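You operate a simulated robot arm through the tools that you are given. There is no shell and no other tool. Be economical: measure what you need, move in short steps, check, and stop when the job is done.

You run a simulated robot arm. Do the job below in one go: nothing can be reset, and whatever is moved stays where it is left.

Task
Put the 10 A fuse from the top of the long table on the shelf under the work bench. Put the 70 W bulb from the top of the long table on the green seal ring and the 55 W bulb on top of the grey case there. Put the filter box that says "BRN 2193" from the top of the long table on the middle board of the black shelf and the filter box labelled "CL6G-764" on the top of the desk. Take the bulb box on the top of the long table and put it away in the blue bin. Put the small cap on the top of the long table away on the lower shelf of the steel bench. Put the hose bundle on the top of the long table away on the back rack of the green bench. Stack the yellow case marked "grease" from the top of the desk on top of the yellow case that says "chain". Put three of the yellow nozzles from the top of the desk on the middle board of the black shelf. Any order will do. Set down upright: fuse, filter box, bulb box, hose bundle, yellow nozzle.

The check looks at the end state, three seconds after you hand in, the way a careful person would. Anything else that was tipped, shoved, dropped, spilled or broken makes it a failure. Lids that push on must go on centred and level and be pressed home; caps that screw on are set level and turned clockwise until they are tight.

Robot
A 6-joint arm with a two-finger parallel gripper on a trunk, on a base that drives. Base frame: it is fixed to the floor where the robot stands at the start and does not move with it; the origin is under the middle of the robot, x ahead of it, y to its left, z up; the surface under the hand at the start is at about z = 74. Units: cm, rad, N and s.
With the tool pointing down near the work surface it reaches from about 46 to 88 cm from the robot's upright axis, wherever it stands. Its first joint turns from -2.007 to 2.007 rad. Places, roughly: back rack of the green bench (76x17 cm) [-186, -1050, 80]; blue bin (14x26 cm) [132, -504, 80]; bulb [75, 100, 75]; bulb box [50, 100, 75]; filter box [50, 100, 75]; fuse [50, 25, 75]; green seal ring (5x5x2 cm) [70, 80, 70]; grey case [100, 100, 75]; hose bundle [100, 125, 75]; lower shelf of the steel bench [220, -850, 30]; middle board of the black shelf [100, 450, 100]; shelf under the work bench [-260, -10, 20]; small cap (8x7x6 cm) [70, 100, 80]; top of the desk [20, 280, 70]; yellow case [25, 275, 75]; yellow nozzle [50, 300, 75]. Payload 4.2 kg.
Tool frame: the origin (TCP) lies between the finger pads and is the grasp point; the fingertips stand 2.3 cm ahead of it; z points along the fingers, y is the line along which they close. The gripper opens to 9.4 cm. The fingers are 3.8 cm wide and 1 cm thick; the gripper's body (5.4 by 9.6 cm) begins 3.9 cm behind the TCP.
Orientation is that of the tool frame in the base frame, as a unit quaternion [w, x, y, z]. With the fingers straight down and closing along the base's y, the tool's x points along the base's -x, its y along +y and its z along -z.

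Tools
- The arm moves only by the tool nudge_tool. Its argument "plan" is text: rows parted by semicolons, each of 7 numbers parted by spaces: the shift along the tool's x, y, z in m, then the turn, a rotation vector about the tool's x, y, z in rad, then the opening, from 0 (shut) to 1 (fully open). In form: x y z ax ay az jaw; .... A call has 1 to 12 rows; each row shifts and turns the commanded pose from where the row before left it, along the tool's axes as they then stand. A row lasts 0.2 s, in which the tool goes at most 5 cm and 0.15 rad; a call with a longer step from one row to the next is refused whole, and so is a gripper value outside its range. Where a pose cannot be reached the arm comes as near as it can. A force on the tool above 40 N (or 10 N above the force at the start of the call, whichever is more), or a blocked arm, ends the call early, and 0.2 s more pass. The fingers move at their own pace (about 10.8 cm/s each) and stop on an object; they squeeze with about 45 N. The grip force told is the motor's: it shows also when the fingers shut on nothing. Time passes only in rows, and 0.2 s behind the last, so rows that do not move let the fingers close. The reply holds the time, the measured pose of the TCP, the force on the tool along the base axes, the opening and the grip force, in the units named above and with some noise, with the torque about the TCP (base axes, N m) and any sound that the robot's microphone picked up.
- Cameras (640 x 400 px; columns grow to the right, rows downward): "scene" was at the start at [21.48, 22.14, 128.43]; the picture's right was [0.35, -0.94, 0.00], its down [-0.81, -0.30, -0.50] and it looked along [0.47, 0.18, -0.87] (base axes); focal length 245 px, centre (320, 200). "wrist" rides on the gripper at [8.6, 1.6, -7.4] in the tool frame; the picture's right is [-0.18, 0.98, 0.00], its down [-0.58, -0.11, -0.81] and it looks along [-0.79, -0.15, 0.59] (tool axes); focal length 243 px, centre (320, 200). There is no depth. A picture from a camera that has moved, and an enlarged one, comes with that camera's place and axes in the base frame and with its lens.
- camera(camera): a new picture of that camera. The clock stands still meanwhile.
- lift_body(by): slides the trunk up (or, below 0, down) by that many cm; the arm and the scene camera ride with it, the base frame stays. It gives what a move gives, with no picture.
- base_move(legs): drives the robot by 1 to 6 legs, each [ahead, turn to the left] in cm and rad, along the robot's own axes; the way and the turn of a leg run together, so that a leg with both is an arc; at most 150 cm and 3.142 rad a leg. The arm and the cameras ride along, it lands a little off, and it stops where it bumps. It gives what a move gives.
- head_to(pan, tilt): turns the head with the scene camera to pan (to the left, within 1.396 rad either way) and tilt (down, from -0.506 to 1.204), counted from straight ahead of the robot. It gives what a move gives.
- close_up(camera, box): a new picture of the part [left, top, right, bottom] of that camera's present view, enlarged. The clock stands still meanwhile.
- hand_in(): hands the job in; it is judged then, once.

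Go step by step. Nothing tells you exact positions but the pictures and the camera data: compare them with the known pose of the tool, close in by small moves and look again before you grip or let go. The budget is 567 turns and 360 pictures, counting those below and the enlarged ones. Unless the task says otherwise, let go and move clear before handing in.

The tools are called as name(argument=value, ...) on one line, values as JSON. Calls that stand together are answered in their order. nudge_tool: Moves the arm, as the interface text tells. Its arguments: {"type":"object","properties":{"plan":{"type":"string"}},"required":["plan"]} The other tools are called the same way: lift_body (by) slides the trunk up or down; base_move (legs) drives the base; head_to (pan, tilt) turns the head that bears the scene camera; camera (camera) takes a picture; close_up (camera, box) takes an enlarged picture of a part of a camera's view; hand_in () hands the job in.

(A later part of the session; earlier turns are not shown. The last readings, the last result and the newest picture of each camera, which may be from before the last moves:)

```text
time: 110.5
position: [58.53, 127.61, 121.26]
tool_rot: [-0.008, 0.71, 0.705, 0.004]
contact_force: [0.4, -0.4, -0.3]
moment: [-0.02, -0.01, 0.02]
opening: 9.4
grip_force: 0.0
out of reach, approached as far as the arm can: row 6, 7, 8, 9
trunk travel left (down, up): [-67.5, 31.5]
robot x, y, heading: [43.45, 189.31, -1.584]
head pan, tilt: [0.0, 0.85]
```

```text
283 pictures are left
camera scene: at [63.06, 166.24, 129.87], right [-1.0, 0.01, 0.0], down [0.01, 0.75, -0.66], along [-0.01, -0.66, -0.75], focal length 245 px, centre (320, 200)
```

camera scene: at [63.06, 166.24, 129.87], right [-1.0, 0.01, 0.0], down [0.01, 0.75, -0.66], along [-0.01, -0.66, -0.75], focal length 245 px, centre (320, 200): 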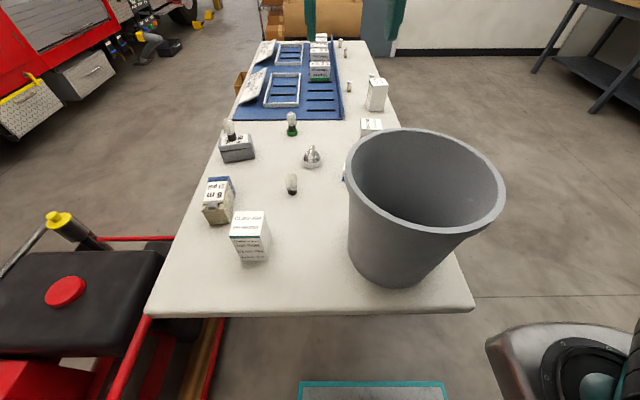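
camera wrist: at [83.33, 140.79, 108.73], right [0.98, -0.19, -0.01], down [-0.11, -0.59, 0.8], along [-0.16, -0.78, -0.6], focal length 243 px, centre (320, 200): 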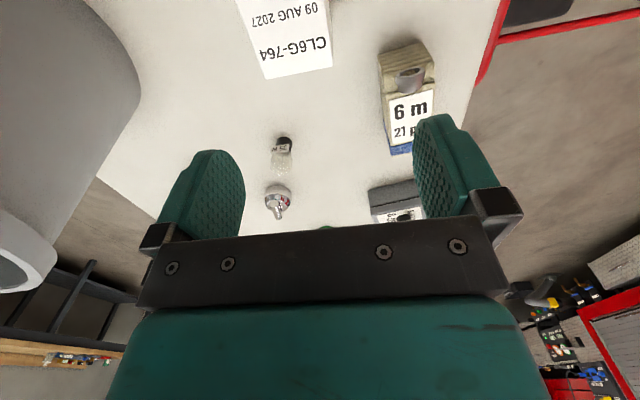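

base_move(legs=[[0, 0.58]])

camera(camera="scene")

camera(camera="wrist")

```text
time: 112.5
position: [90.34, 146.2, 121.41]
tool_rot: [-0.009, 0.476, 0.879, 0.003]
contact_force: [-0.3, -0.1, -1.0]
moment: [0.04, -0.01, 0.01]
opening: 9.39
grip_force: 0.1
trunk travel left (down, up): [-67.5, 31.5]
robot x, y, heading: [43.99, 189.49, -0.991]
head pan, tilt: [0.0, 0.85]
```

```text
282 pictures are left
camera scene: at [72.69, 180.86, 129.87], right [-0.84, -0.55, 0.0], down [-0.41, 0.63, -0.66], along [0.36, -0.55, -0.75], focal length 245 px, centre (320, 200)
```

scene: 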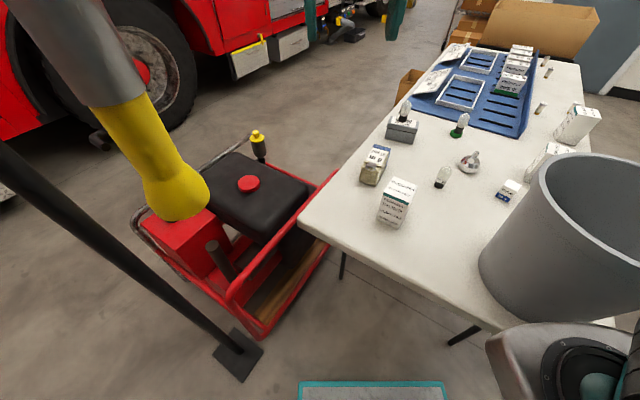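

```text
281 pictures are left
camera wrist: at [87.03, 154.1, 128.86], right [0.92, 0.38, -0.01], down [0.24, -0.56, 0.8], along [0.3, -0.74, -0.6], focal length 243 px, centre (320, 200)
```

wrist: 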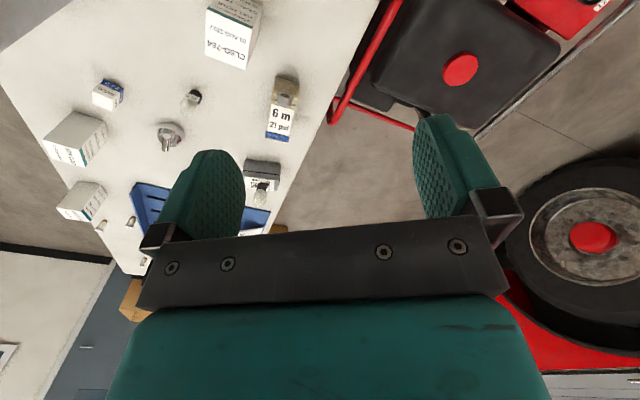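

nudge_tool(plan="0 0 0 0 0 0.1445 1; 0 0 0 0 0 0.1445 1; 0 0 0 0 0 0.1445 1; 0 0 0 0 0 0.1445 1; -0.031 -0.0285 0.02 0 0 0 1; -0.031 -0.0285 0.02 0 0 0 1; -0.031 -0.0285 0.02 0 0 0 1; -0.03 -0.0285 0.02 0 0 0 1; 0 0 0.04 0 0 0 1; 0 0 0.04 0 0 0 1; 0 0 0 0 0 0 1")

camera(camera="scene")

camera(camera="wrist")

```text
time: 114.9
position: [85.73, 128.16, 114.81]
tool_rot: [-0.01, 0.706, 0.708, -0.001]
contact_force: [-0.4, -0.1, -0.6]
moment: [0.0, -0.01, 0.0]
opening: 9.38
grip_force: 0.0
out of reach, approached as far as the arm can: row 5, 6, 7, 8, 9, 10
trunk travel left (down, up): [-67.5, 31.5]
robot x, y, heading: [43.67, 189.13, -0.991]
head pan, tilt: [0.0, 0.85]
```

```text
280 pictures are left
camera scene: at [72.68, 180.86, 129.87], right [-0.84, -0.55, 0.0], down [-0.41, 0.63, -0.66], along [0.36, -0.55, -0.75], focal length 245 px, centre (320, 200)
```

scene: 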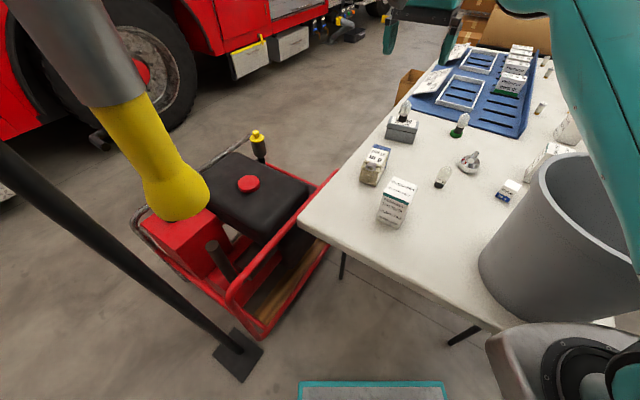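

```text
279 pictures are left
camera wrist: at [87.48, 136.63, 122.16], right [0.98, -0.18, -0.02], down [-0.1, -0.59, 0.8], along [-0.16, -0.78, -0.6], focal length 243 px, centre (320, 200)
```

wrist: 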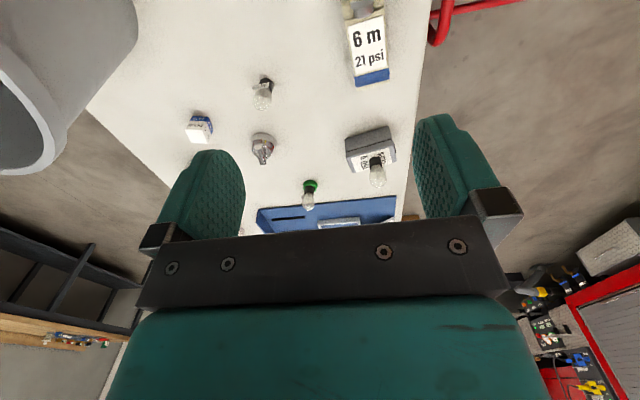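

nudge_tool(plan="-0.03 0.02 0.03 0 0 0 1; -0.03 0.02 0.03 0 0 0 1; -0.03 0.02 0.03 0 0 0 1; -0.03 0.02 0.03 0 0 0 1; -0.03 0.02 0.02 0 0 0 1; -0.03 0.02 0 0 0 0 1; -0.03 0.02 0 0 0 0 1")

nudge_tool(plan="0.03 -0.02 0 0 0 0 1; 0.03 -0.02 0 0 0 0 1; 0.03 -0.02 0 0 0 0 1; 0 0 0 0 0 0 1")

camera(camera="scene")

```text
time: 116.5
position: [92.63, 117.88, 103.36]
tool_rot: [-0.009, 0.706, 0.708, 0.0]
contact_force: [-0.3, -0.1, -0.2]
moment: [-0.01, 0.0, 0.01]
opening: 9.42
grip_force: 0.1
out of reach, approached as far as the arm can: row 4, 5, 6, 7
trunk travel left (down, up): [-67.5, 31.5]
robot x, y, heading: [43.65, 188.97, -0.994]
head pan, tilt: [0.0, 0.85]
```

```text
time: 117.5
position: [86.95, 126.84, 103.46]
tool_rot: [-0.008, 0.706, 0.708, 0.0]
contact_force: [0.1, 0.2, 0.0]
moment: [-0.05, -0.01, 0.0]
opening: 9.36
grip_force: 0.0
trunk travel left (down, up): [-67.5, 31.5]
robot x, y, heading: [43.64, 189.28, -0.992]
head pan, tilt: [0.0, 0.85]
```

```text
278 pictures are left
camera scene: at [72.69, 180.84, 129.87], right [-0.84, -0.55, 0.0], down [-0.41, 0.63, -0.66], along [0.36, -0.55, -0.75], focal length 245 px, centre (320, 200)
```

scene: 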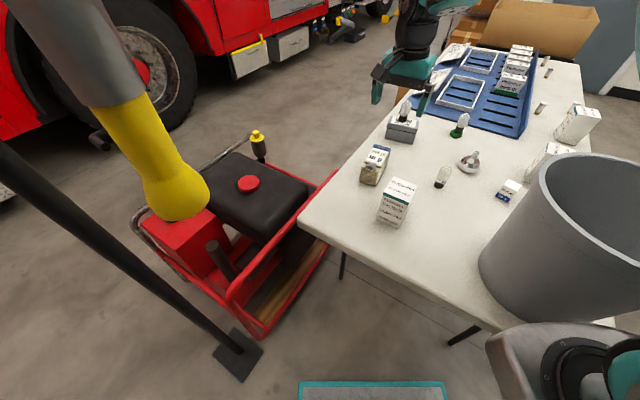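

Elbow is up now. Moving above the box.

nudge_tool(plan="0.0235 -0.0268 0 0 0 0 1; 0.0235 -0.0268 0 0 0 0 1; 0.0235 -0.0268 0 0 0 0 1; 0 0 0.04 0 0 0 1; 0 0 0.04 0 0 0 1; 0 0 0.02 0 0 0 1; 0 0 0 0 0 0 1")

camera(camera="wrist")

close_up(camera="scene", box=[320, 120, 480, 240])

```text
time: 119.1
position: [78.54, 134.18, 93.91]
tool_rot: [-0.009, 0.707, 0.708, 0.0]
contact_force: [1.6, 1.0, 0.5]
moment: [-0.05, 0.01, 0.0]
opening: 9.4
grip_force: 0.1
trunk travel left (down, up): [-67.5, 31.5]
robot x, y, heading: [43.56, 188.9, -0.992]
head pan, tilt: [0.0, 0.85]
```

```text
277 pictures are left
camera wrist: at [80.35, 142.64, 101.27], right [0.98, -0.18, -0.01], down [-0.1, -0.59, 0.8], along [-0.15, -0.79, -0.6], focal length 243 px, centre (320, 200)
```

wrist: 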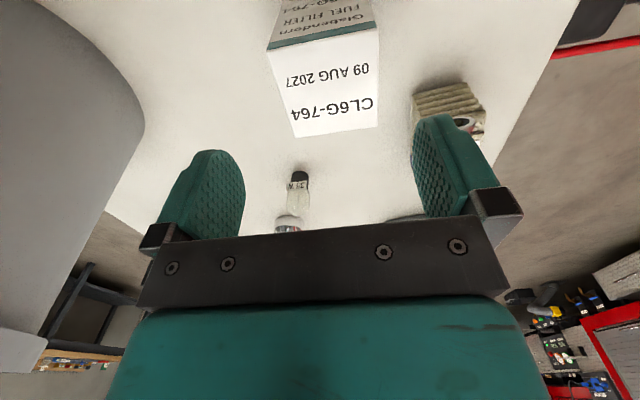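

```text
3.33 times, centred on (400, 180) of scene
camera zoom: at [72.68, 180.86, 129.87], right [-0.84, -0.55, 0.0], down [-0.41, 0.63, -0.66], along [0.36, -0.55, -0.75], focal length 816 px, centre (53, 267)
```

zoom: 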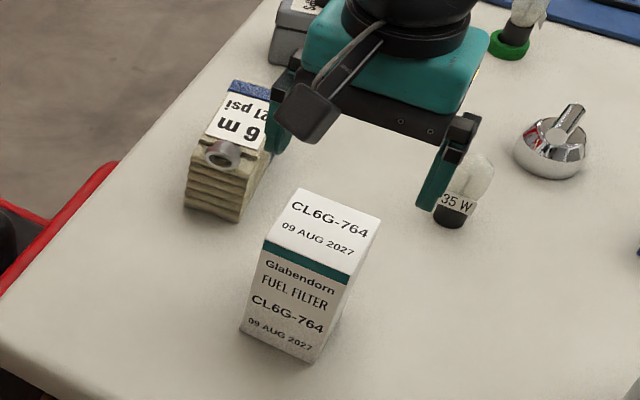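

nudge_tool(plan="-0.005 0.007 0 0 0 0 1; 0 0 0.03 0 0 0 1; 0 0 0.03 0 0 0 1; 0 0 0.03 0 0 0 1; 0 0 0.024 0 0 0 1; 0 0 0 0 0 0 1")

camera(camera="wrist")

```text
time: 120.5
position: [79.45, 133.72, 82.28]
tool_rot: [-0.009, 0.706, 0.708, 0.001]
contact_force: [0.1, -0.9, 0.5]
moment: [-0.01, 0.01, 0.0]
opening: 9.4
grip_force: 0.0
trunk travel left (down, up): [-67.5, 31.5]
robot x, y, heading: [43.93, 189.45, -0.991]
head pan, tilt: [0.0, 0.85]
```

```text
275 pictures are left
camera wrist: at [81.11, 142.2, 89.71], right [0.98, -0.18, -0.01], down [-0.1, -0.59, 0.8], along [-0.15, -0.79, -0.6], focal length 243 px, centre (320, 200)
```

wrist: 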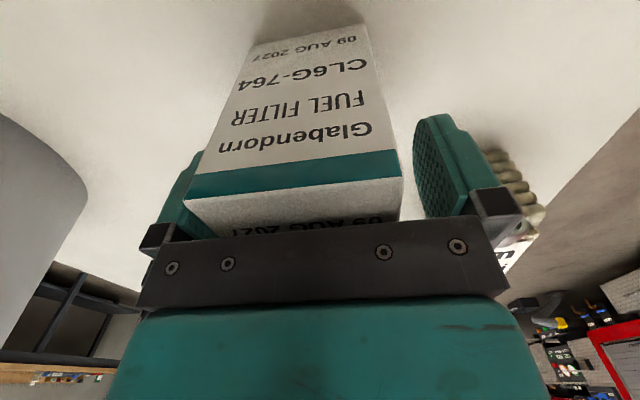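

nudge_tool(plan="0 -0.003 0 0 0 0 0.85; 0 0 0 0 0 0 0.7; 0 0 0 0 0 0 0.6; 0 0 0 0 0 0 0.6; 0 0 0 0 0 0 0.6")

nudge_tool(plan="0 0 -0.03 0 0 0 0.6; 0 0 -0.04 0 0 0 0.6; 0 0 -0.04 0 0 0 0.6; 0 0 -0.04 0 0 0 0.6; 0 0 -0.04 0 0 0 0.6; 0 0 0 0 0 0 0.6")

camera(camera="scene")

```text
time: 121.7
position: [79.09, 133.53, 82.37]
tool_rot: [-0.009, 0.706, 0.708, 0.0]
contact_force: [2.7, 0.3, 0.5]
moment: [-0.03, -0.29, 0.02]
opening: 6.77
grip_force: 44.9
trunk travel left (down, up): [-67.5, 31.5]
robot x, y, heading: [43.53, 189.26, -0.99]
head pan, tilt: [0.0, 0.85]
```

```text
time: 123.1
position: [79.11, 133.5, 101.4]
tool_rot: [-0.009, 0.706, 0.708, 0.0]
contact_force: [-0.8, -0.2, -3.4]
moment: [-0.03, 0.0, -0.01]
opening: 6.78
grip_force: 45.6
trunk travel left (down, up): [-67.5, 31.5]
robot x, y, heading: [43.61, 189.31, -0.988]
head pan, tilt: [0.0, 0.85]
```

```text
274 pictures are left
camera scene: at [72.7, 180.83, 129.87], right [-0.84, -0.55, 0.0], down [-0.41, 0.63, -0.66], along [0.36, -0.55, -0.75], focal length 245 px, centre (320, 200)
```

scene: 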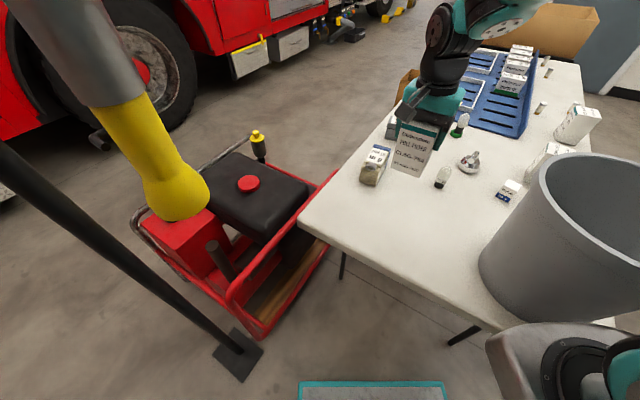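

Box held. Retract, raise and turn to the desk.

nudge_tool(plan="0.031 -0.018 -0.026 0 0 0 0.6; 0.031 -0.018 -0.026 0 0 0 0.6; 0.031 -0.018 -0.026 0 0 0 0.6; 0.031 -0.018 -0.026 0 0 0 0.6; 0.031 -0.018 -0.026 0 0 0 0.6; 0 0 0 0 0 0 0.6")

base_move(legs=[[0, 2.56], [15, 0]])

camera(camera="scene")

```text
time: 124.5
position: [70.24, 148.55, 114.64]
tool_rot: [-0.008, 0.707, 0.708, -0.001]
contact_force: [0.3, -0.8, -4.6]
moment: [-0.01, -0.02, 0.01]
opening: 6.78
grip_force: 45.0
trunk travel left (down, up): [-67.5, 31.5]
robot x, y, heading: [43.68, 189.36, -0.992]
head pan, tilt: [0.0, 0.85]
```

```text
time: 131.9
position: [43.05, 252.97, 114.7]
tool_rot: [-0.003, -0.482, 0.876, -0.007]
contact_force: [0.7, 0.0, -4.0]
moment: [0.02, 0.02, 0.04]
opening: 6.75
grip_force: 44.4
trunk travel left (down, up): [-67.5, 31.5]
robot x, y, heading: [43.77, 204.25, 1.595]
head pan, tilt: [0.0, 0.85]
```

```text
273 pictures are left
camera scene: at [23.69, 227.06, 129.87], right [1.0, 0.02, 0.0], down [0.01, -0.75, -0.66], along [-0.01, 0.66, -0.75], focal length 245 px, centre (320, 200)
```

scene: 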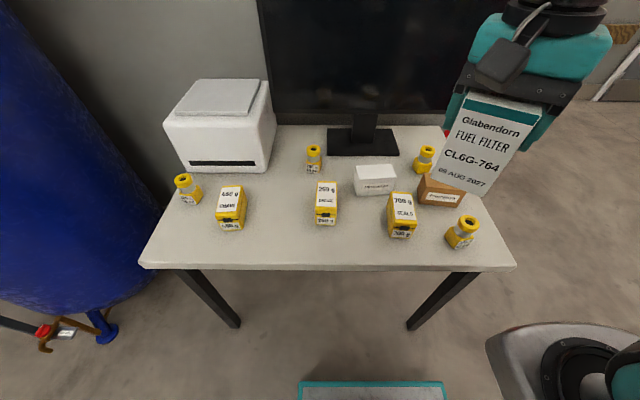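

I see four nozzles, three yellow cases, and free space in front between the cases near (36, 263). I straighten the box and lower it there.

nudge_tool(plan="0 0 0 0 0 -0.141 0.6; 0 0 0 0 0 -0.141 0.6; 0 0 0 0 0 -0.141 0.6; 0 0 0 0 0 -0.141 0.6; -0.025 0.017 0.02 0 0 0 0.6; -0.025 0.017 0.02 0 0 0 0.6; -0.025 0.017 0.02 0 0 0 0.6; -0.025 0.017 0.02 0 0 0 0.6; 0 0 0.04 0 0 0 0.6; 0 0 0.04 0 0 0 0.6; 0 0 0.04 0 0 0 0.6; 0 0 0 0 0 0 0.6")

camera(camera="scene")

camera(camera="wrist")

```text
time: 134.5
position: [36.36, 262.83, 94.69]
tool_rot: [-0.005, -0.706, 0.708, -0.008]
contact_force: [-0.5, -0.8, -4.6]
moment: [0.0, -0.01, -0.03]
opening: 6.79
grip_force: 44.6
trunk travel left (down, up): [-67.5, 31.5]
robot x, y, heading: [43.42, 204.34, 1.589]
head pan, tilt: [0.0, 0.85]
```

```text
272 pictures are left
camera scene: at [23.68, 227.05, 129.87], right [1.0, 0.02, 0.0], down [0.01, -0.75, -0.66], along [-0.01, 0.66, -0.75], focal length 245 px, centre (320, 200)
```

scene: 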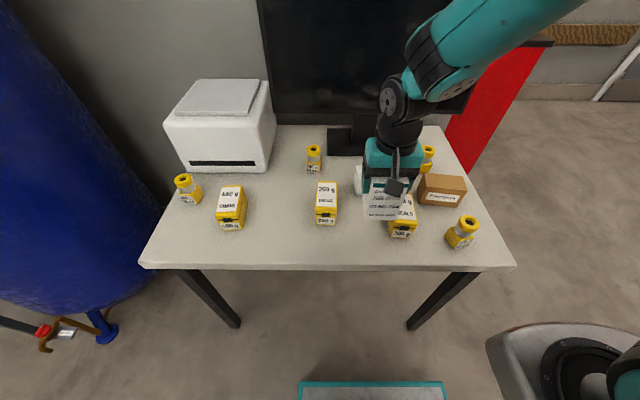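

```text
271 pictures are left
camera wrist: at [34.7, 254.16, 102.14], right [-0.98, 0.19, -0.01], down [0.11, 0.59, 0.8], along [0.15, 0.78, -0.6], focal length 243 px, centre (320, 200)
```

wrist: 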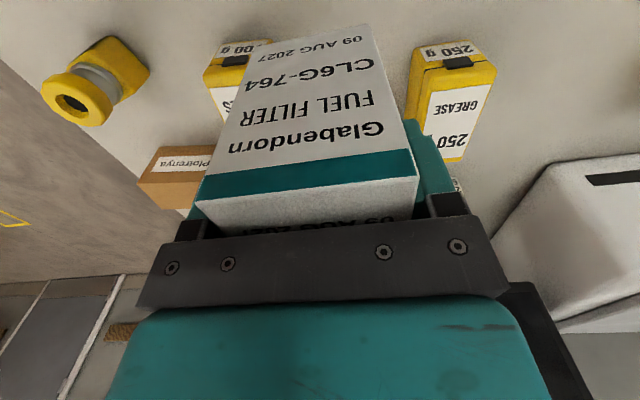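

nudge_tool(plan="0 0 0.037 0 0 0 0.6; 0 0 0.037 0 0 0 0.6; 0 0 0.037 0 0 0 0.6; 0 0 0.03 0 0 0 0.6; 0 0 0 0 0 0 0.6")

nudge_tool(plan="0 0 0.004 0 0 0 0.6; 0 0 0.004 0 0 0 0.6; 0 0 0.004 0 0 0 0.6; 0 0 0 0 0 0 0.6")

camera(camera="scene")

```text
time: 135.6
position: [36.29, 262.8, 81.55]
tool_rot: [-0.001, -0.707, 0.707, -0.003]
contact_force: [5.9, -15.9, 50.3]
moment: [0.61, 0.03, -0.1]
opening: 6.8
grip_force: 44.9
trunk travel left (down, up): [-67.5, 31.5]
robot x, y, heading: [43.76, 204.19, 1.588]
head pan, tilt: [0.0, 0.85]
stopped in row 5: the force on the tool passed its limit at 107 N (the readings are from after the stop); the commanded pose is now the measured one
```

```text
time: 135.9
position: [36.29, 262.72, 81.54]
tool_rot: [-0.002, -0.706, 0.708, -0.002]
contact_force: [5.0, -15.0, 44.8]
moment: [0.43, -0.11, -0.1]
opening: 6.82
grip_force: 44.9
trunk travel left (down, up): [-67.5, 31.5]
robot x, y, heading: [43.64, 204.47, 1.583]
head pan, tilt: [0.0, 0.85]
stopped in row 1: the force on the tool passed its limit at 71 N (the readings are from after the stop); the commanded pose is now the measured one
```

```text
270 pictures are left
camera scene: at [23.74, 226.84, 129.93], right [1.0, 0.02, 0.0], down [0.01, -0.75, -0.66], along [-0.01, 0.66, -0.75], focal length 245 px, centre (320, 200)
```

scene: 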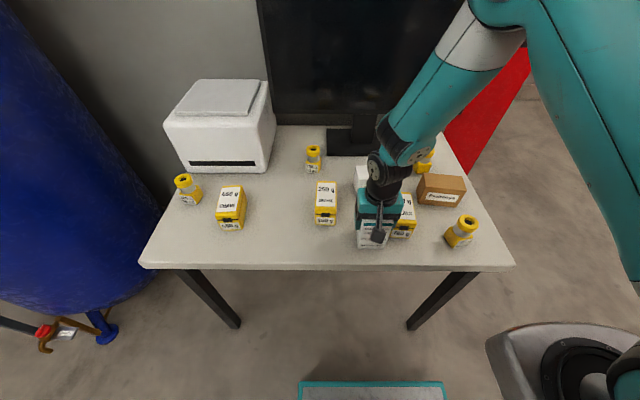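

Desk top is at about z=73; box is down. Ease off, release and rise.

nudge_tool(plan="0 0 -0.002 0 0 0 0.6; 0 0 0 0 0 0 0.7; 0 0 0 0 0 0 0.82; 0 0 0 0 0 0 0.85; 0 0 -0.03 0 0 0 0.85; 0 0 -0.045 0 0 0 0.85; 0 0 -0.045 0 0 0 0.85; 0 0 -0.045 0 0 0 0.85; 0 0 -0.045 0 0 0 0.85")

camera(camera="scene")

camera(camera="wrist")

```text
time: 137.9
position: [36.23, 262.95, 102.54]
tool_rot: [-0.002, -0.707, 0.707, -0.003]
contact_force: [-0.8, 0.1, 0.3]
moment: [-0.03, -0.06, 0.0]
opening: 7.98
grip_force: 0.1
trunk travel left (down, up): [-67.5, 31.5]
robot x, y, heading: [43.69, 204.45, 1.59]
head pan, tilt: [0.0, 0.85]
```

```text
269 pictures are left
camera scene: at [23.69, 227.08, 129.86], right [1.0, 0.02, 0.0], down [0.01, -0.75, -0.66], along [-0.01, 0.66, -0.75], focal length 245 px, centre (320, 200)
```

scene: 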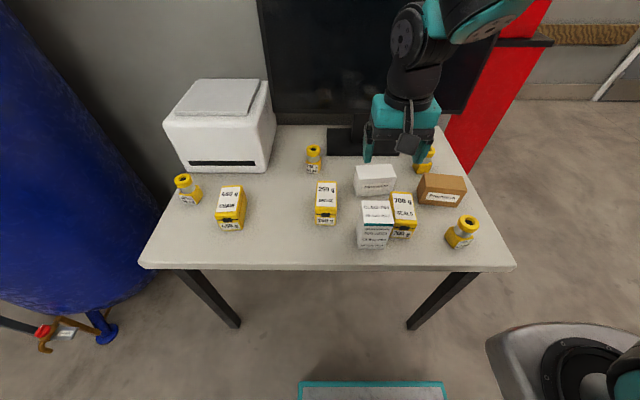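

```text
268 pictures are left
camera wrist: at [34.62, 254.22, 110.06], right [-0.98, 0.19, 0.0], down [0.11, 0.59, 0.8], along [0.15, 0.79, -0.6], focal length 243 px, centre (320, 200)
```

wrist: 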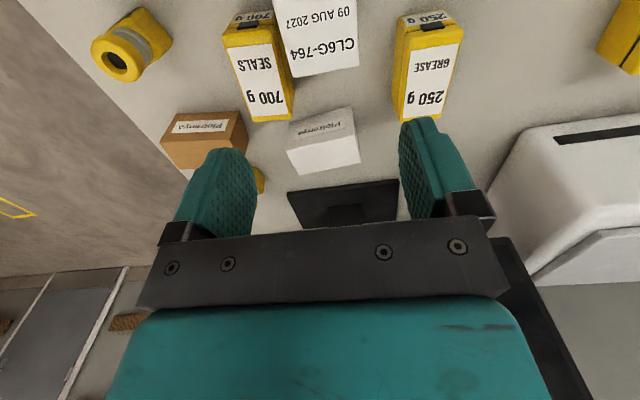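

close_up(camera="scene", box=[160, 130, 360, 255])

close_up(camera="scene", box=[300, 130, 500, 255])

```text
3.20 times, centred on (260, 192) of scene
camera zoom: at [23.69, 227.08, 129.86], right [1.0, 0.02, 0.0], down [0.01, -0.75, -0.66], along [-0.01, 0.66, -0.75], focal length 784 px, centre (512, 224)
```

zoom: 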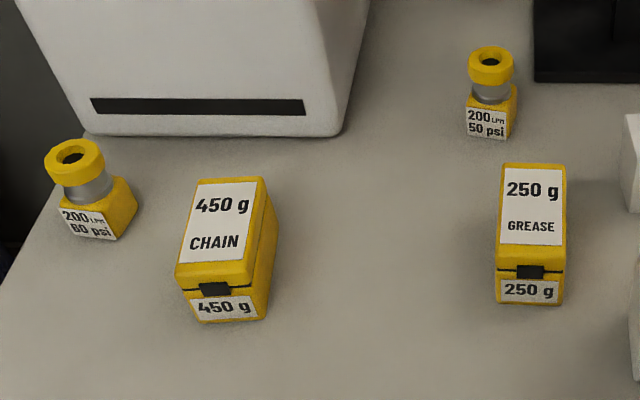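

```text
3.20 times, centred on (400, 192) of scene
camera zoom: at [23.69, 227.08, 129.86], right [1.0, 0.02, 0.0], down [0.01, -0.75, -0.66], along [-0.01, 0.66, -0.75], focal length 784 px, centre (64, 224)
```

zoom: 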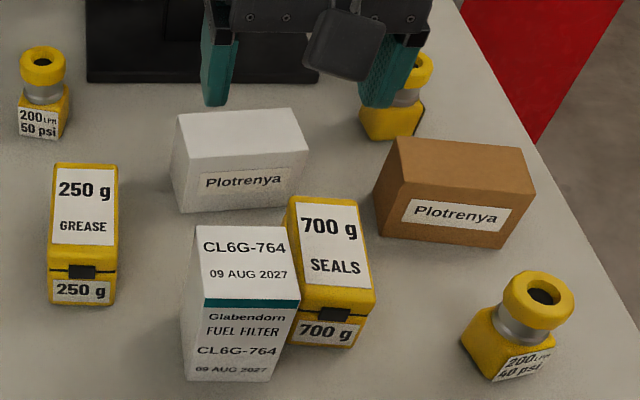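

Grease at (24.9, 273.4), chain at (-1.9, 271.4) with slight yaw +0.1; tops about z=79. I move the base to x≈10 for the stacking.

base_move(legs=[[0, 1.55], [30, 0], [0, -1.57]])

camera(camera="scene")

```text
time: 147.4
position: [5.16, 263.13, 102.67]
tool_rot: [0.002, 0.711, -0.703, 0.003]
contact_force: [0.2, 0.5, 0.2]
moment: [0.02, -0.01, 0.01]
opening: 7.98
grip_force: 0.0
trunk travel left (down, up): [-67.5, 31.5]
robot x, y, heading: [13.17, 204.72, 1.598]
head pan, tilt: [0.0, 0.85]
```

```text
265 pictures are left
camera scene: at [-6.96, 227.09, 129.87], right [1.0, 0.03, 0.0], down [0.02, -0.75, -0.66], along [-0.02, 0.66, -0.75], focal length 245 px, centre (320, 200)
```

scene: 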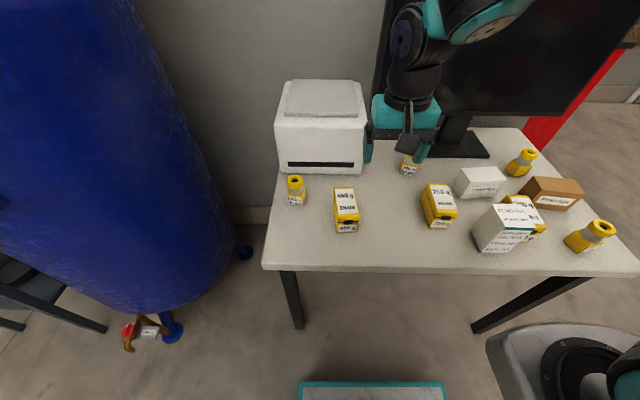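

nudge_tool(plan="-0.0206 -0.0394 0 0 0 0 0.9; -0.0206 -0.0394 0 0 0 0 0.9; -0.0206 -0.0394 0 0 0 0 0.9; -0.0206 -0.0394 0 0 0 0 0.9; -0.0206 -0.0394 0 0 0 0 0.9; 0 0 0.04 0 0 0 0.9; 0 0 0.04 0 0 0 0.9; 0 0 0 0 0 0 0.9")

camera(camera="wrist")

close_up(camera="scene", box=[320, 150, 480, 250])

```text
time: 149.2
position: [24.57, 273.38, 94.53]
tool_rot: [0.002, 0.711, -0.703, 0.002]
contact_force: [0.1, 0.5, 0.4]
moment: [-0.03, 0.03, 0.01]
opening: 8.45
grip_force: 0.1
trunk travel left (down, up): [-67.5, 31.5]
robot x, y, heading: [13.15, 204.56, 1.597]
head pan, tilt: [0.0, 0.85]
```

```text
264 pictures are left
camera wrist: at [23.04, 264.6, 101.98], right [-0.98, 0.17, 0.0], down [0.1, 0.59, 0.8], along [0.14, 0.79, -0.6], focal length 243 px, centre (320, 200)
```

wrist: 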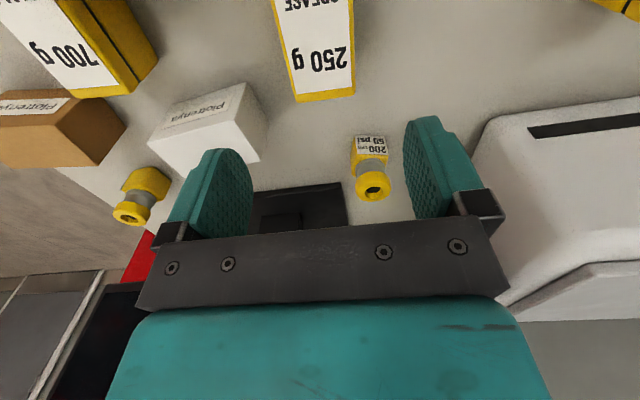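

```text
4.00 times, centred on (400, 200) of scene
camera zoom: at [-6.95, 227.08, 129.87], right [1.0, 0.03, 0.0], down [0.02, -0.75, -0.66], along [-0.02, 0.66, -0.75], focal length 980 px, centre (0, 200)
```

zoom: 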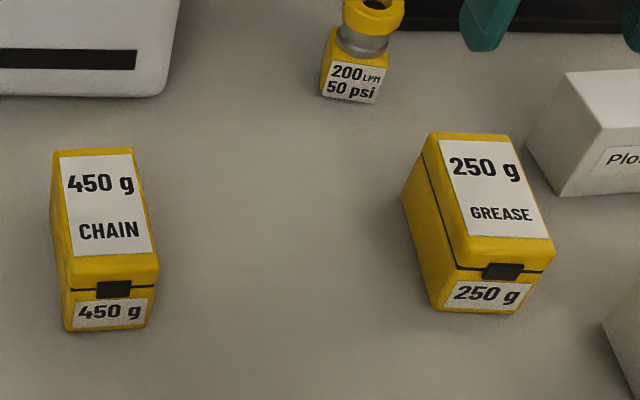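

nudge_tool(plan="0 -0.003 0.04 0 0 0 1; 0 0 0.04 0 0 0 1; 0 0 0.04 0 0 0 1; 0 0 0.035 0 0 0 1; 0 0 0.02 0 0 0 1; 0 0 0 0 0 0 1")

camera(camera="wrist")

```text
time: 150.6
position: [25.03, 273.67, 77.25]
tool_rot: [0.002, 0.711, -0.703, 0.003]
contact_force: [0.5, -1.1, 1.8]
moment: [0.09, 0.03, 0.04]
opening: 9.42
grip_force: 0.0
trunk travel left (down, up): [-67.5, 31.5]
robot x, y, heading: [13.15, 204.74, 1.605]
head pan, tilt: [0.0, 0.85]
```

```text
262 pictures are left
camera wrist: at [23.52, 264.9, 84.54], right [-0.98, 0.17, 0.0], down [0.1, 0.59, 0.8], along [0.14, 0.79, -0.6], focal length 243 px, centre (320, 200)
```

wrist: 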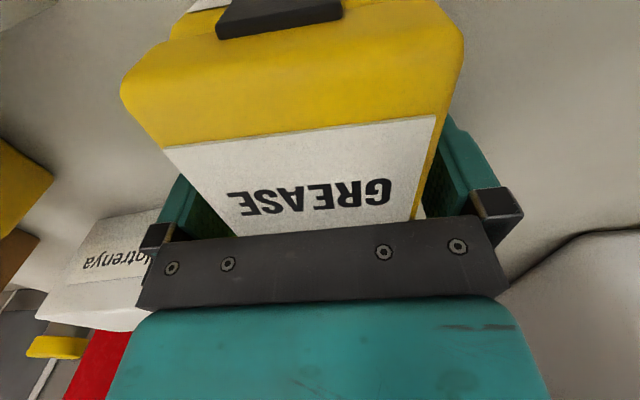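

Fingers straddle the grease case. Close and lift.

nudge_tool(plan="0 0 0 0 0 0 0.8; 0 0 0 0 0 0 0.65; 0 0 0 0 0 0 0.55; 0 0 0 0 0 0 0.55; 0 0 0 0 0 0 0.55")

nudge_tool(plan="0 0 -0.03 0 0 0 0.55; 0 0 -0.04 0 0 0 0.55; 0 0 -0.04 0 0 0 0.55; 0 0.04 0 0 0 0 0.55; 0 0.04 0 0 0 0 0.55; 0 0.04 0 0 0 0 0.55; 0 0.04 0 0 0 0 0.55; 0 0.04 0 0 0 0 0.55; 0.01 0.04 0 0 0 0 0.55; 0.011 0.026 0 0 0 -0.06 0.55; 0 0 0 0 0 0 0.55")

camera(camera="wrist")

camera(camera="scene")

```text
time: 151.8
position: [25.08, 273.62, 77.18]
tool_rot: [0.001, 0.71, -0.704, 0.002]
contact_force: [-0.6, -0.4, 1.6]
moment: [0.18, 0.1, 0.02]
opening: 5.76
grip_force: 45.4
trunk travel left (down, up): [-67.5, 31.5]
robot x, y, heading: [13.14, 204.4, 1.603]
head pan, tilt: [0.0, 0.85]
```

```text
time: 154.2
position: [-1.44, 271.33, 87.91]
tool_rot: [0.002, 0.731, -0.682, 0.003]
contact_force: [0.2, -0.1, -3.1]
moment: [0.01, -0.03, 0.01]
opening: 5.8
grip_force: 45.1
trunk travel left (down, up): [-67.5, 31.5]
robot x, y, heading: [13.08, 204.64, 1.601]
head pan, tilt: [0.0, 0.85]
```

```text
261 pictures are left
camera wrist: at [-2.38, 262.39, 95.35], right [-0.99, 0.11, 0.0], down [0.07, 0.59, 0.8], along [0.09, 0.8, -0.6], focal length 243 px, centre (320, 200)
```

wrist: 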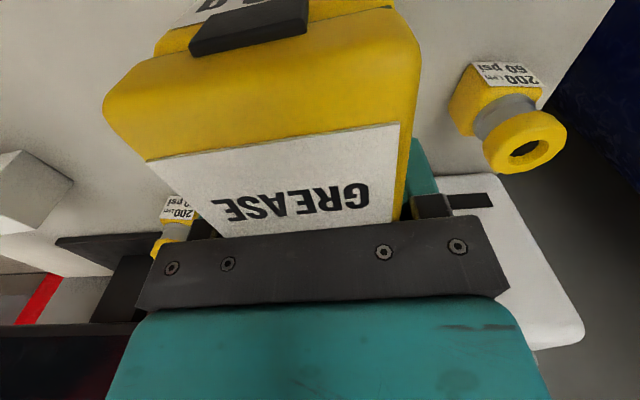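

```text
260 pictures are left
camera scene: at [-6.96, 227.1, 129.87], right [1.0, 0.03, 0.0], down [0.02, -0.75, -0.66], along [-0.02, 0.66, -0.75], focal length 245 px, centre (320, 200)
```

scene: 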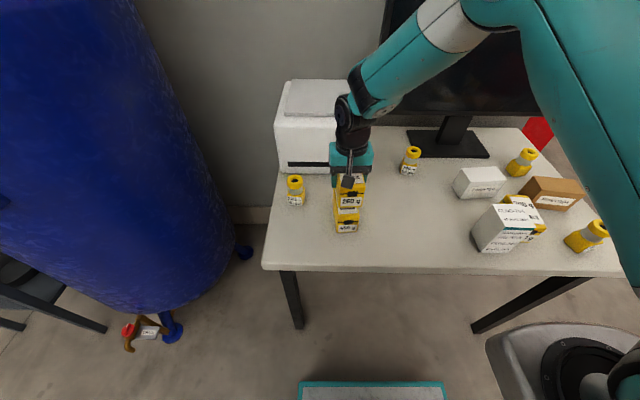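

close_up(camera="scene", box=[300, 170, 396, 245])

```text
5.33 times, centred on (348, 208) of scene
camera zoom: at [-6.96, 227.1, 129.87], right [1.0, 0.03, 0.0], down [0.02, -0.75, -0.66], along [-0.02, 0.66, -0.75], focal length 1306 px, centre (171, 160)
```

zoom: 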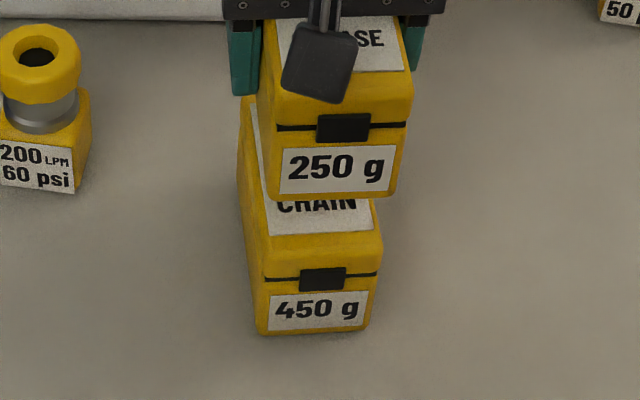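

nudge_tool(plan="0 -0.003 0.02 0 0 0 0.55; 0 0 0.014 0 0 0 0.55; 0 0 0.004 0 0 0 0.55; 0 0 0.003 0 0 0 0.55; 0 0 0 0 0 0 0.55")

close_up(camera="scene", box=[300, 170, 396, 245])

```text
time: 155.4
position: [-1.12, 271.31, 84.04]
tool_rot: [0.001, 0.732, -0.682, 0.002]
contact_force: [5.8, -2.3, 29.0]
moment: [-0.69, -0.22, 0.27]
opening: 5.79
grip_force: 44.6
trunk travel left (down, up): [-67.5, 31.5]
robot x, y, heading: [13.13, 204.73, 1.594]
head pan, tilt: [0.0, 0.85]
```

```text
5.33 times, centred on (348, 208) of scene
camera zoom: at [-6.91, 226.99, 129.94], right [1.0, 0.03, 0.0], down [0.02, -0.75, -0.66], along [-0.02, 0.66, -0.75], focal length 1306 px, centre (171, 160)
```

zoom: 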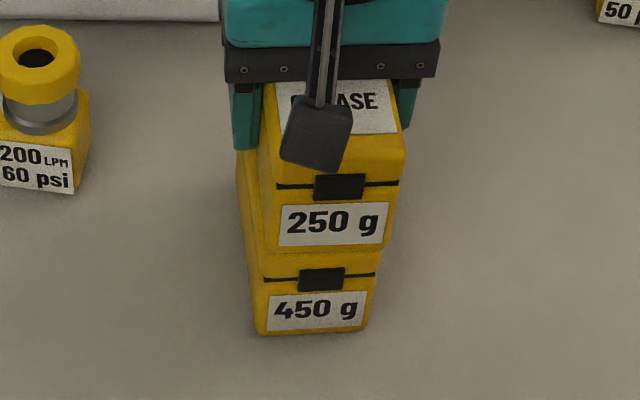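

nudge_tool(plan="0 0 -0.0015 0 0 0 0.55; 0 0 0 0 0 0 0.65; 0 0 0 0 0 0 0.8; 0 0 0 0 0 0 0.95; 0 0 -0.03 0 0 0 0.95; 0 0 -0.045 0 0 0 0.95; 0 0 -0.045 0 0 0 0.95; 0 0 -0.03 0 0 0 0.95")

close_up(camera="scene", box=[270, 150, 430, 250])

```text
time: 157.2
position: [-1.31, 271.57, 99.18]
tool_rot: [0.002, 0.732, -0.682, 0.003]
contact_force: [-0.2, 0.1, -0.5]
moment: [-0.03, 0.01, -0.01]
opening: 8.9
grip_force: 0.1
trunk travel left (down, up): [-67.5, 31.5]
robot x, y, heading: [13.13, 204.64, 1.603]
head pan, tilt: [0.0, 0.85]
```

```text
4.00 times, centred on (350, 200) of scene
camera zoom: at [-6.96, 227.12, 129.86], right [1.0, 0.03, 0.0], down [0.02, -0.75, -0.66], along [-0.02, 0.66, -0.75], focal length 980 px, centre (200, 200)
```

zoom: 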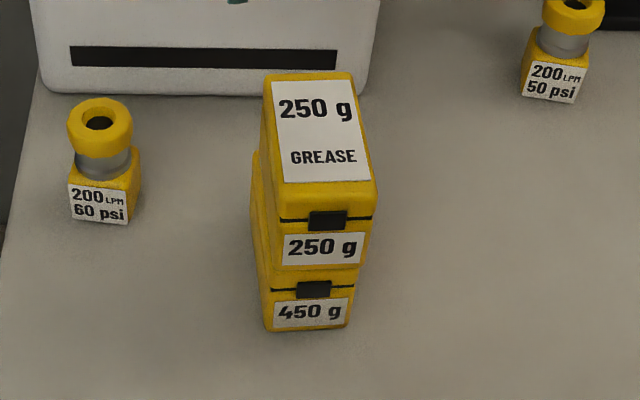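

Stack is good. Next the nozzles; move the base right to x≈55.

base_move(legs=[[0, -1.6], [40, 0], [0, 1.57]])

head_to(pan=-0.3, tilt=0.3)

camera(camera="scene")

head_to(pan=0.0, tilt=0.85)

camera(camera="scene")

```text
time: 167.4
position: [41.92, 272.07, 99.09]
tool_rot: [0.002, 0.716, -0.698, 0.002]
contact_force: [0.9, -1.0, -1.5]
moment: [0.0, 0.01, 0.0]
opening: 8.93
grip_force: 0.0
trunk travel left (down, up): [-67.5, 31.5]
robot x, y, heading: [53.35, 204.87, 1.556]
head pan, tilt: [0.0, 0.85]
```

```text
time: 168.4
position: [41.83, 272.19, 99.07]
tool_rot: [0.003, 0.716, -0.698, 0.003]
contact_force: [-0.1, 0.2, 0.2]
moment: [-0.02, -0.01, 0.02]
opening: 8.91
grip_force: 0.0
trunk travel left (down, up): [-67.5, 31.5]
robot x, y, heading: [52.96, 204.5, 1.557]
head pan, tilt: [-0.3, 0.3]
```

```text
256 pictures are left
camera scene: at [36.97, 229.12, 134.7], right [0.95, -0.31, 0.0], down [-0.09, -0.28, -0.95], along [0.3, 0.91, -0.3], focal length 245 px, centre (320, 200)
```

scene: 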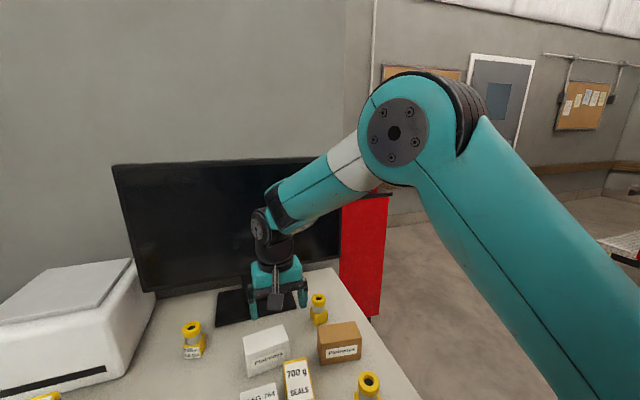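

```text
time: 169.3
position: [41.83, 272.1, 99.13]
tool_rot: [0.003, 0.716, -0.698, 0.003]
contact_force: [-0.1, -0.3, -0.2]
moment: [0.03, -0.03, 0.02]
opening: 8.93
grip_force: 0.1
trunk travel left (down, up): [-67.5, 31.5]
robot x, y, heading: [53.04, 204.93, 1.552]
head pan, tilt: [0.0, 0.85]
```

```text
255 pictures are left
camera scene: at [34.2, 228.07, 129.88], right [1.0, -0.02, 0.0], down [-0.01, -0.75, -0.66], along [0.01, 0.66, -0.75], focal length 245 px, centre (320, 200)
```

scene: 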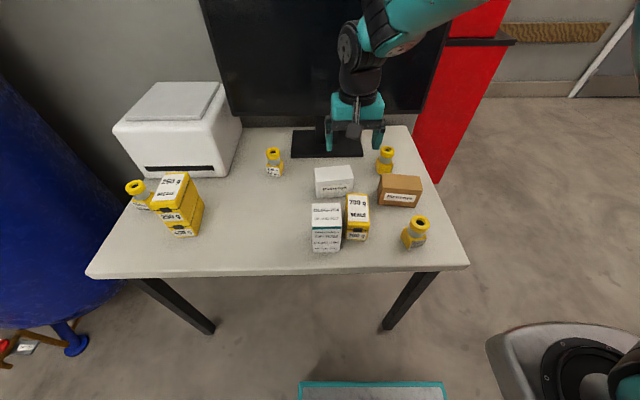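

I'll scout the black shelf before grasping nozzles, to know which grasp direction suits it.

base_move(legs=[[0, -0.95], [70, 0], [0, 0.97], [60, 0]])

head_to(pan=0.3, tilt=0.35)

camera(camera="scene")

```text
time: 179.9
position: [99.87, 341.36, 99.15]
tool_rot: [0.009, 0.718, -0.696, 0.016]
contact_force: [6.6, -29.2, 16.0]
moment: [3.16, 0.31, -0.74]
opening: 8.92
grip_force: 0.0
trunk travel left (down, up): [-67.5, 31.5]
robot x, y, heading: [111.0, 275.5, 1.556]
head pan, tilt: [0.0, 0.85]
stopped in leg 4: the force on the tool passed its limit at 158 N (the readings are from after the stop); the commanded pose is now the measured one
```

```text
time: 180.8
position: [99.85, 341.2, 99.07]
tool_rot: [0.009, 0.718, -0.696, 0.016]
contact_force: [7.3, -42.3, 17.3]
moment: [4.29, 0.35, -0.97]
opening: 8.92
grip_force: 0.0
trunk travel left (down, up): [-67.5, 31.5]
robot x, y, heading: [111.72, 275.08, 1.555]
head pan, tilt: [0.3, 0.351]
```

```text
254 pictures are left
camera scene: at [89.7, 299.24, 134.3], right [0.96, 0.28, 0.0], down [0.1, -0.33, -0.94], along [-0.27, 0.9, -0.34], focal length 245 px, centre (320, 200)
```

scene: 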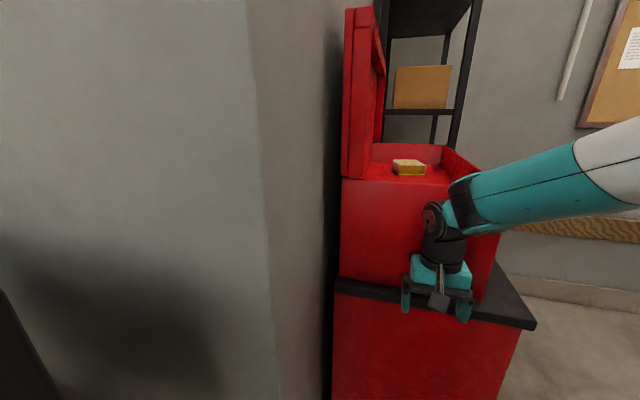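

The hand met a red tool chest I hadn't seen there. Backing straight off and raising the hand, and I'll look before each drive from here on.

base_move(legs=[[-25, 0]])

head_to(pan=-0.1, tilt=0.3)

camera(camera="scene")

```text
time: 182.6
position: [99.67, 316.52, 99.06]
tool_rot: [0.009, 0.718, -0.696, 0.017]
contact_force: [0.1, -0.4, 1.2]
moment: [0.02, -0.01, 0.0]
opening: 8.93
grip_force: 0.0
trunk travel left (down, up): [-67.5, 31.5]
robot x, y, heading: [111.47, 250.17, 1.558]
head pan, tilt: [0.3, 0.351]
```

```text
time: 183.5
position: [99.74, 316.58, 99.04]
tool_rot: [0.01, 0.718, -0.696, 0.017]
contact_force: [-0.9, -0.4, 1.0]
moment: [0.01, -0.01, 0.01]
opening: 8.94
grip_force: 0.1
trunk travel left (down, up): [-67.5, 31.5]
robot x, y, heading: [111.24, 249.77, 1.558]
head pan, tilt: [-0.099, 0.3]
```

```text
253 pictures are left
camera scene: at [93.04, 274.88, 134.71], right [0.99, -0.11, 0.0], down [-0.03, -0.29, -0.96], along [0.11, 0.95, -0.3], focal length 245 px, centre (320, 200)
```

scene: 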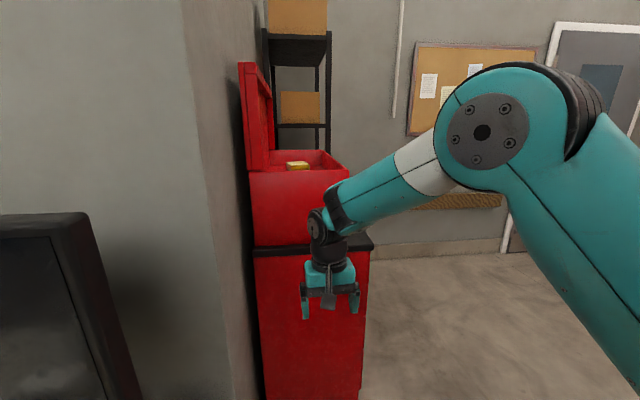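

nudge_tool(plan="0.045 0 -0.01 0 0 0 0.9; 0.045 0 -0.01 0 0 0 0.9; 0.045 0 -0.01 0 0 0 0.9; 0.04 0 0 0 0 0 0.9")

head_to(pan=-0.75, tilt=0.45)

camera(camera="scene")

```text
time: 184.5
position: [100.29, 299.48, 102.48]
tool_rot: [0.01, 0.717, -0.697, 0.017]
contact_force: [-0.4, 0.0, -0.8]
moment: [-0.07, 0.01, -0.02]
opening: 8.47
grip_force: 0.1
trunk travel left (down, up): [-67.5, 31.5]
robot x, y, heading: [110.87, 250.12, 1.561]
head pan, tilt: [-0.099, 0.3]
```

```text
time: 185.5
position: [100.26, 299.28, 102.49]
tool_rot: [0.009, 0.718, -0.696, 0.017]
contact_force: [0.2, 0.1, 0.4]
moment: [-0.02, 0.0, 0.01]
opening: 8.46
grip_force: 0.0
trunk travel left (down, up): [-67.5, 31.5]
robot x, y, heading: [111.36, 250.32, 1.562]
head pan, tilt: [-0.75, 0.45]
```

```text
252 pictures are left
camera scene: at [98.36, 272.24, 133.32], right [0.72, -0.69, 0.0], down [-0.3, -0.31, -0.9], along [0.62, 0.65, -0.44], focal length 245 px, centre (320, 200)
```

scene: 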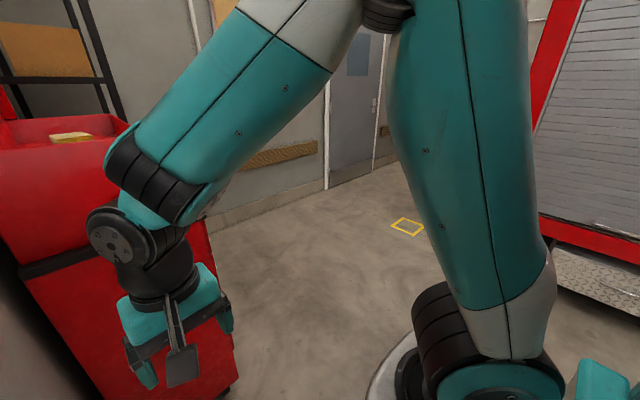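

base_move(legs=[[0, -0.75], [80, 0], [0, 0.75], [80, 0], [0, 0.9]])

head_to(pan=0.1, tilt=0.3)

camera(camera="scene")

```text
time: 200.0
position: [123.62, 408.86, 102.42]
tool_rot: [0.001, 0.948, -0.316, 0.019]
contact_force: [0.7, -0.8, 0.5]
moment: [0.0, -0.02, -0.01]
opening: 8.46
grip_force: 0.0
trunk travel left (down, up): [-67.5, 31.5]
robot x, y, heading: [169.14, 386.66, 2.46]
head pan, tilt: [-0.75, 0.45]
```

```text
time: 201.2
position: [123.69, 408.87, 102.56]
tool_rot: [0.0, 0.948, -0.316, 0.019]
contact_force: [0.2, 0.0, 0.2]
moment: [0.0, -0.02, 0.03]
opening: 8.49
grip_force: 0.0
trunk travel left (down, up): [-67.5, 31.5]
robot x, y, heading: [168.93, 386.7, 2.457]
head pan, tilt: [0.099, 0.3]
```

```text
251 pictures are left
camera scene: at [137.1, 386.57, 134.71], right [0.55, 0.83, 0.0], down [0.25, -0.16, -0.96], along [-0.8, 0.53, -0.3], focal length 245 px, centre (320, 200)
```

scene: 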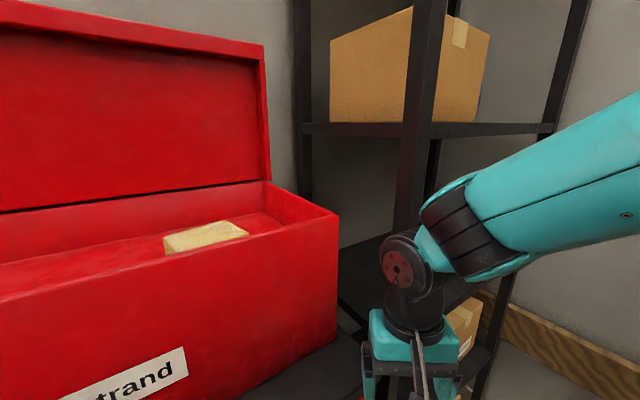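

base_move(legs=[[-40, 0]])

head_to(pan=-0.15, tilt=0.3)

camera(camera="scene")

camera(camera="wrist")

```text
time: 203.7
position: [154.81, 383.51, 102.6]
tool_rot: [0.001, 0.948, -0.317, 0.019]
contact_force: [0.0, 0.1, 0.1]
moment: [0.0, 0.03, 0.01]
opening: 8.47
grip_force: 0.1
trunk travel left (down, up): [-67.5, 31.5]
robot x, y, heading: [200.22, 361.12, 2.449]
head pan, tilt: [0.099, 0.3]
```

```text
time: 204.5
position: [154.83, 383.31, 102.6]
tool_rot: [0.002, 0.948, -0.317, 0.019]
contact_force: [0.8, 0.0, 0.4]
moment: [-0.04, -0.01, 0.01]
opening: 8.46
grip_force: 0.1
trunk travel left (down, up): [-67.5, 31.5]
robot x, y, heading: [200.14, 361.28, 2.449]
head pan, tilt: [-0.15, 0.3]
```

```text
250 pictures are left
camera scene: at [169.75, 362.84, 134.71], right [0.74, 0.67, 0.0], down [0.2, -0.22, -0.96], along [-0.64, 0.71, -0.3], focal length 245 px, centre (320, 200)
```

scene: 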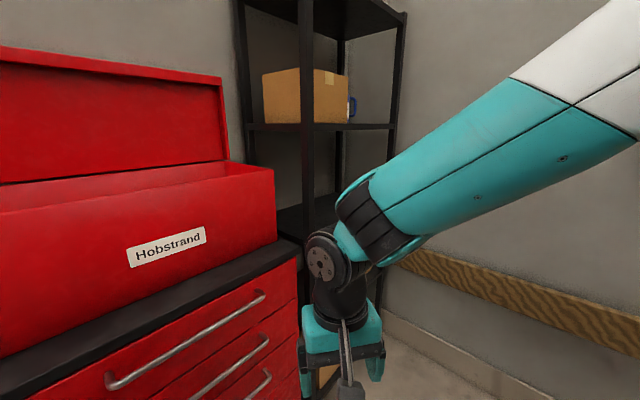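

```text
249 pictures are left
camera wrist: at [160.48, 376.96, 110.13], right [-0.74, -0.67, -0.02], down [-0.43, 0.45, 0.79], along [-0.52, 0.59, -0.62], focal length 243 px, centre (320, 200)
```

wrist: 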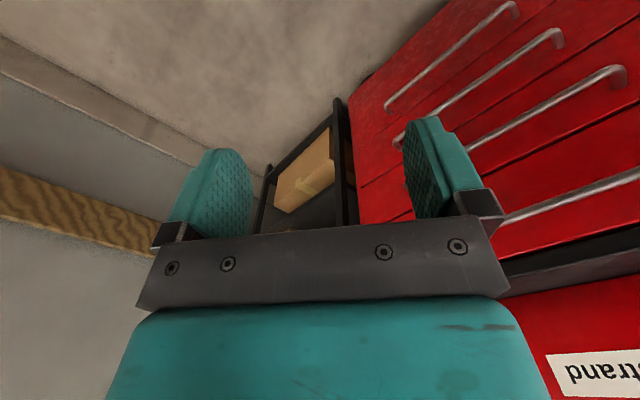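

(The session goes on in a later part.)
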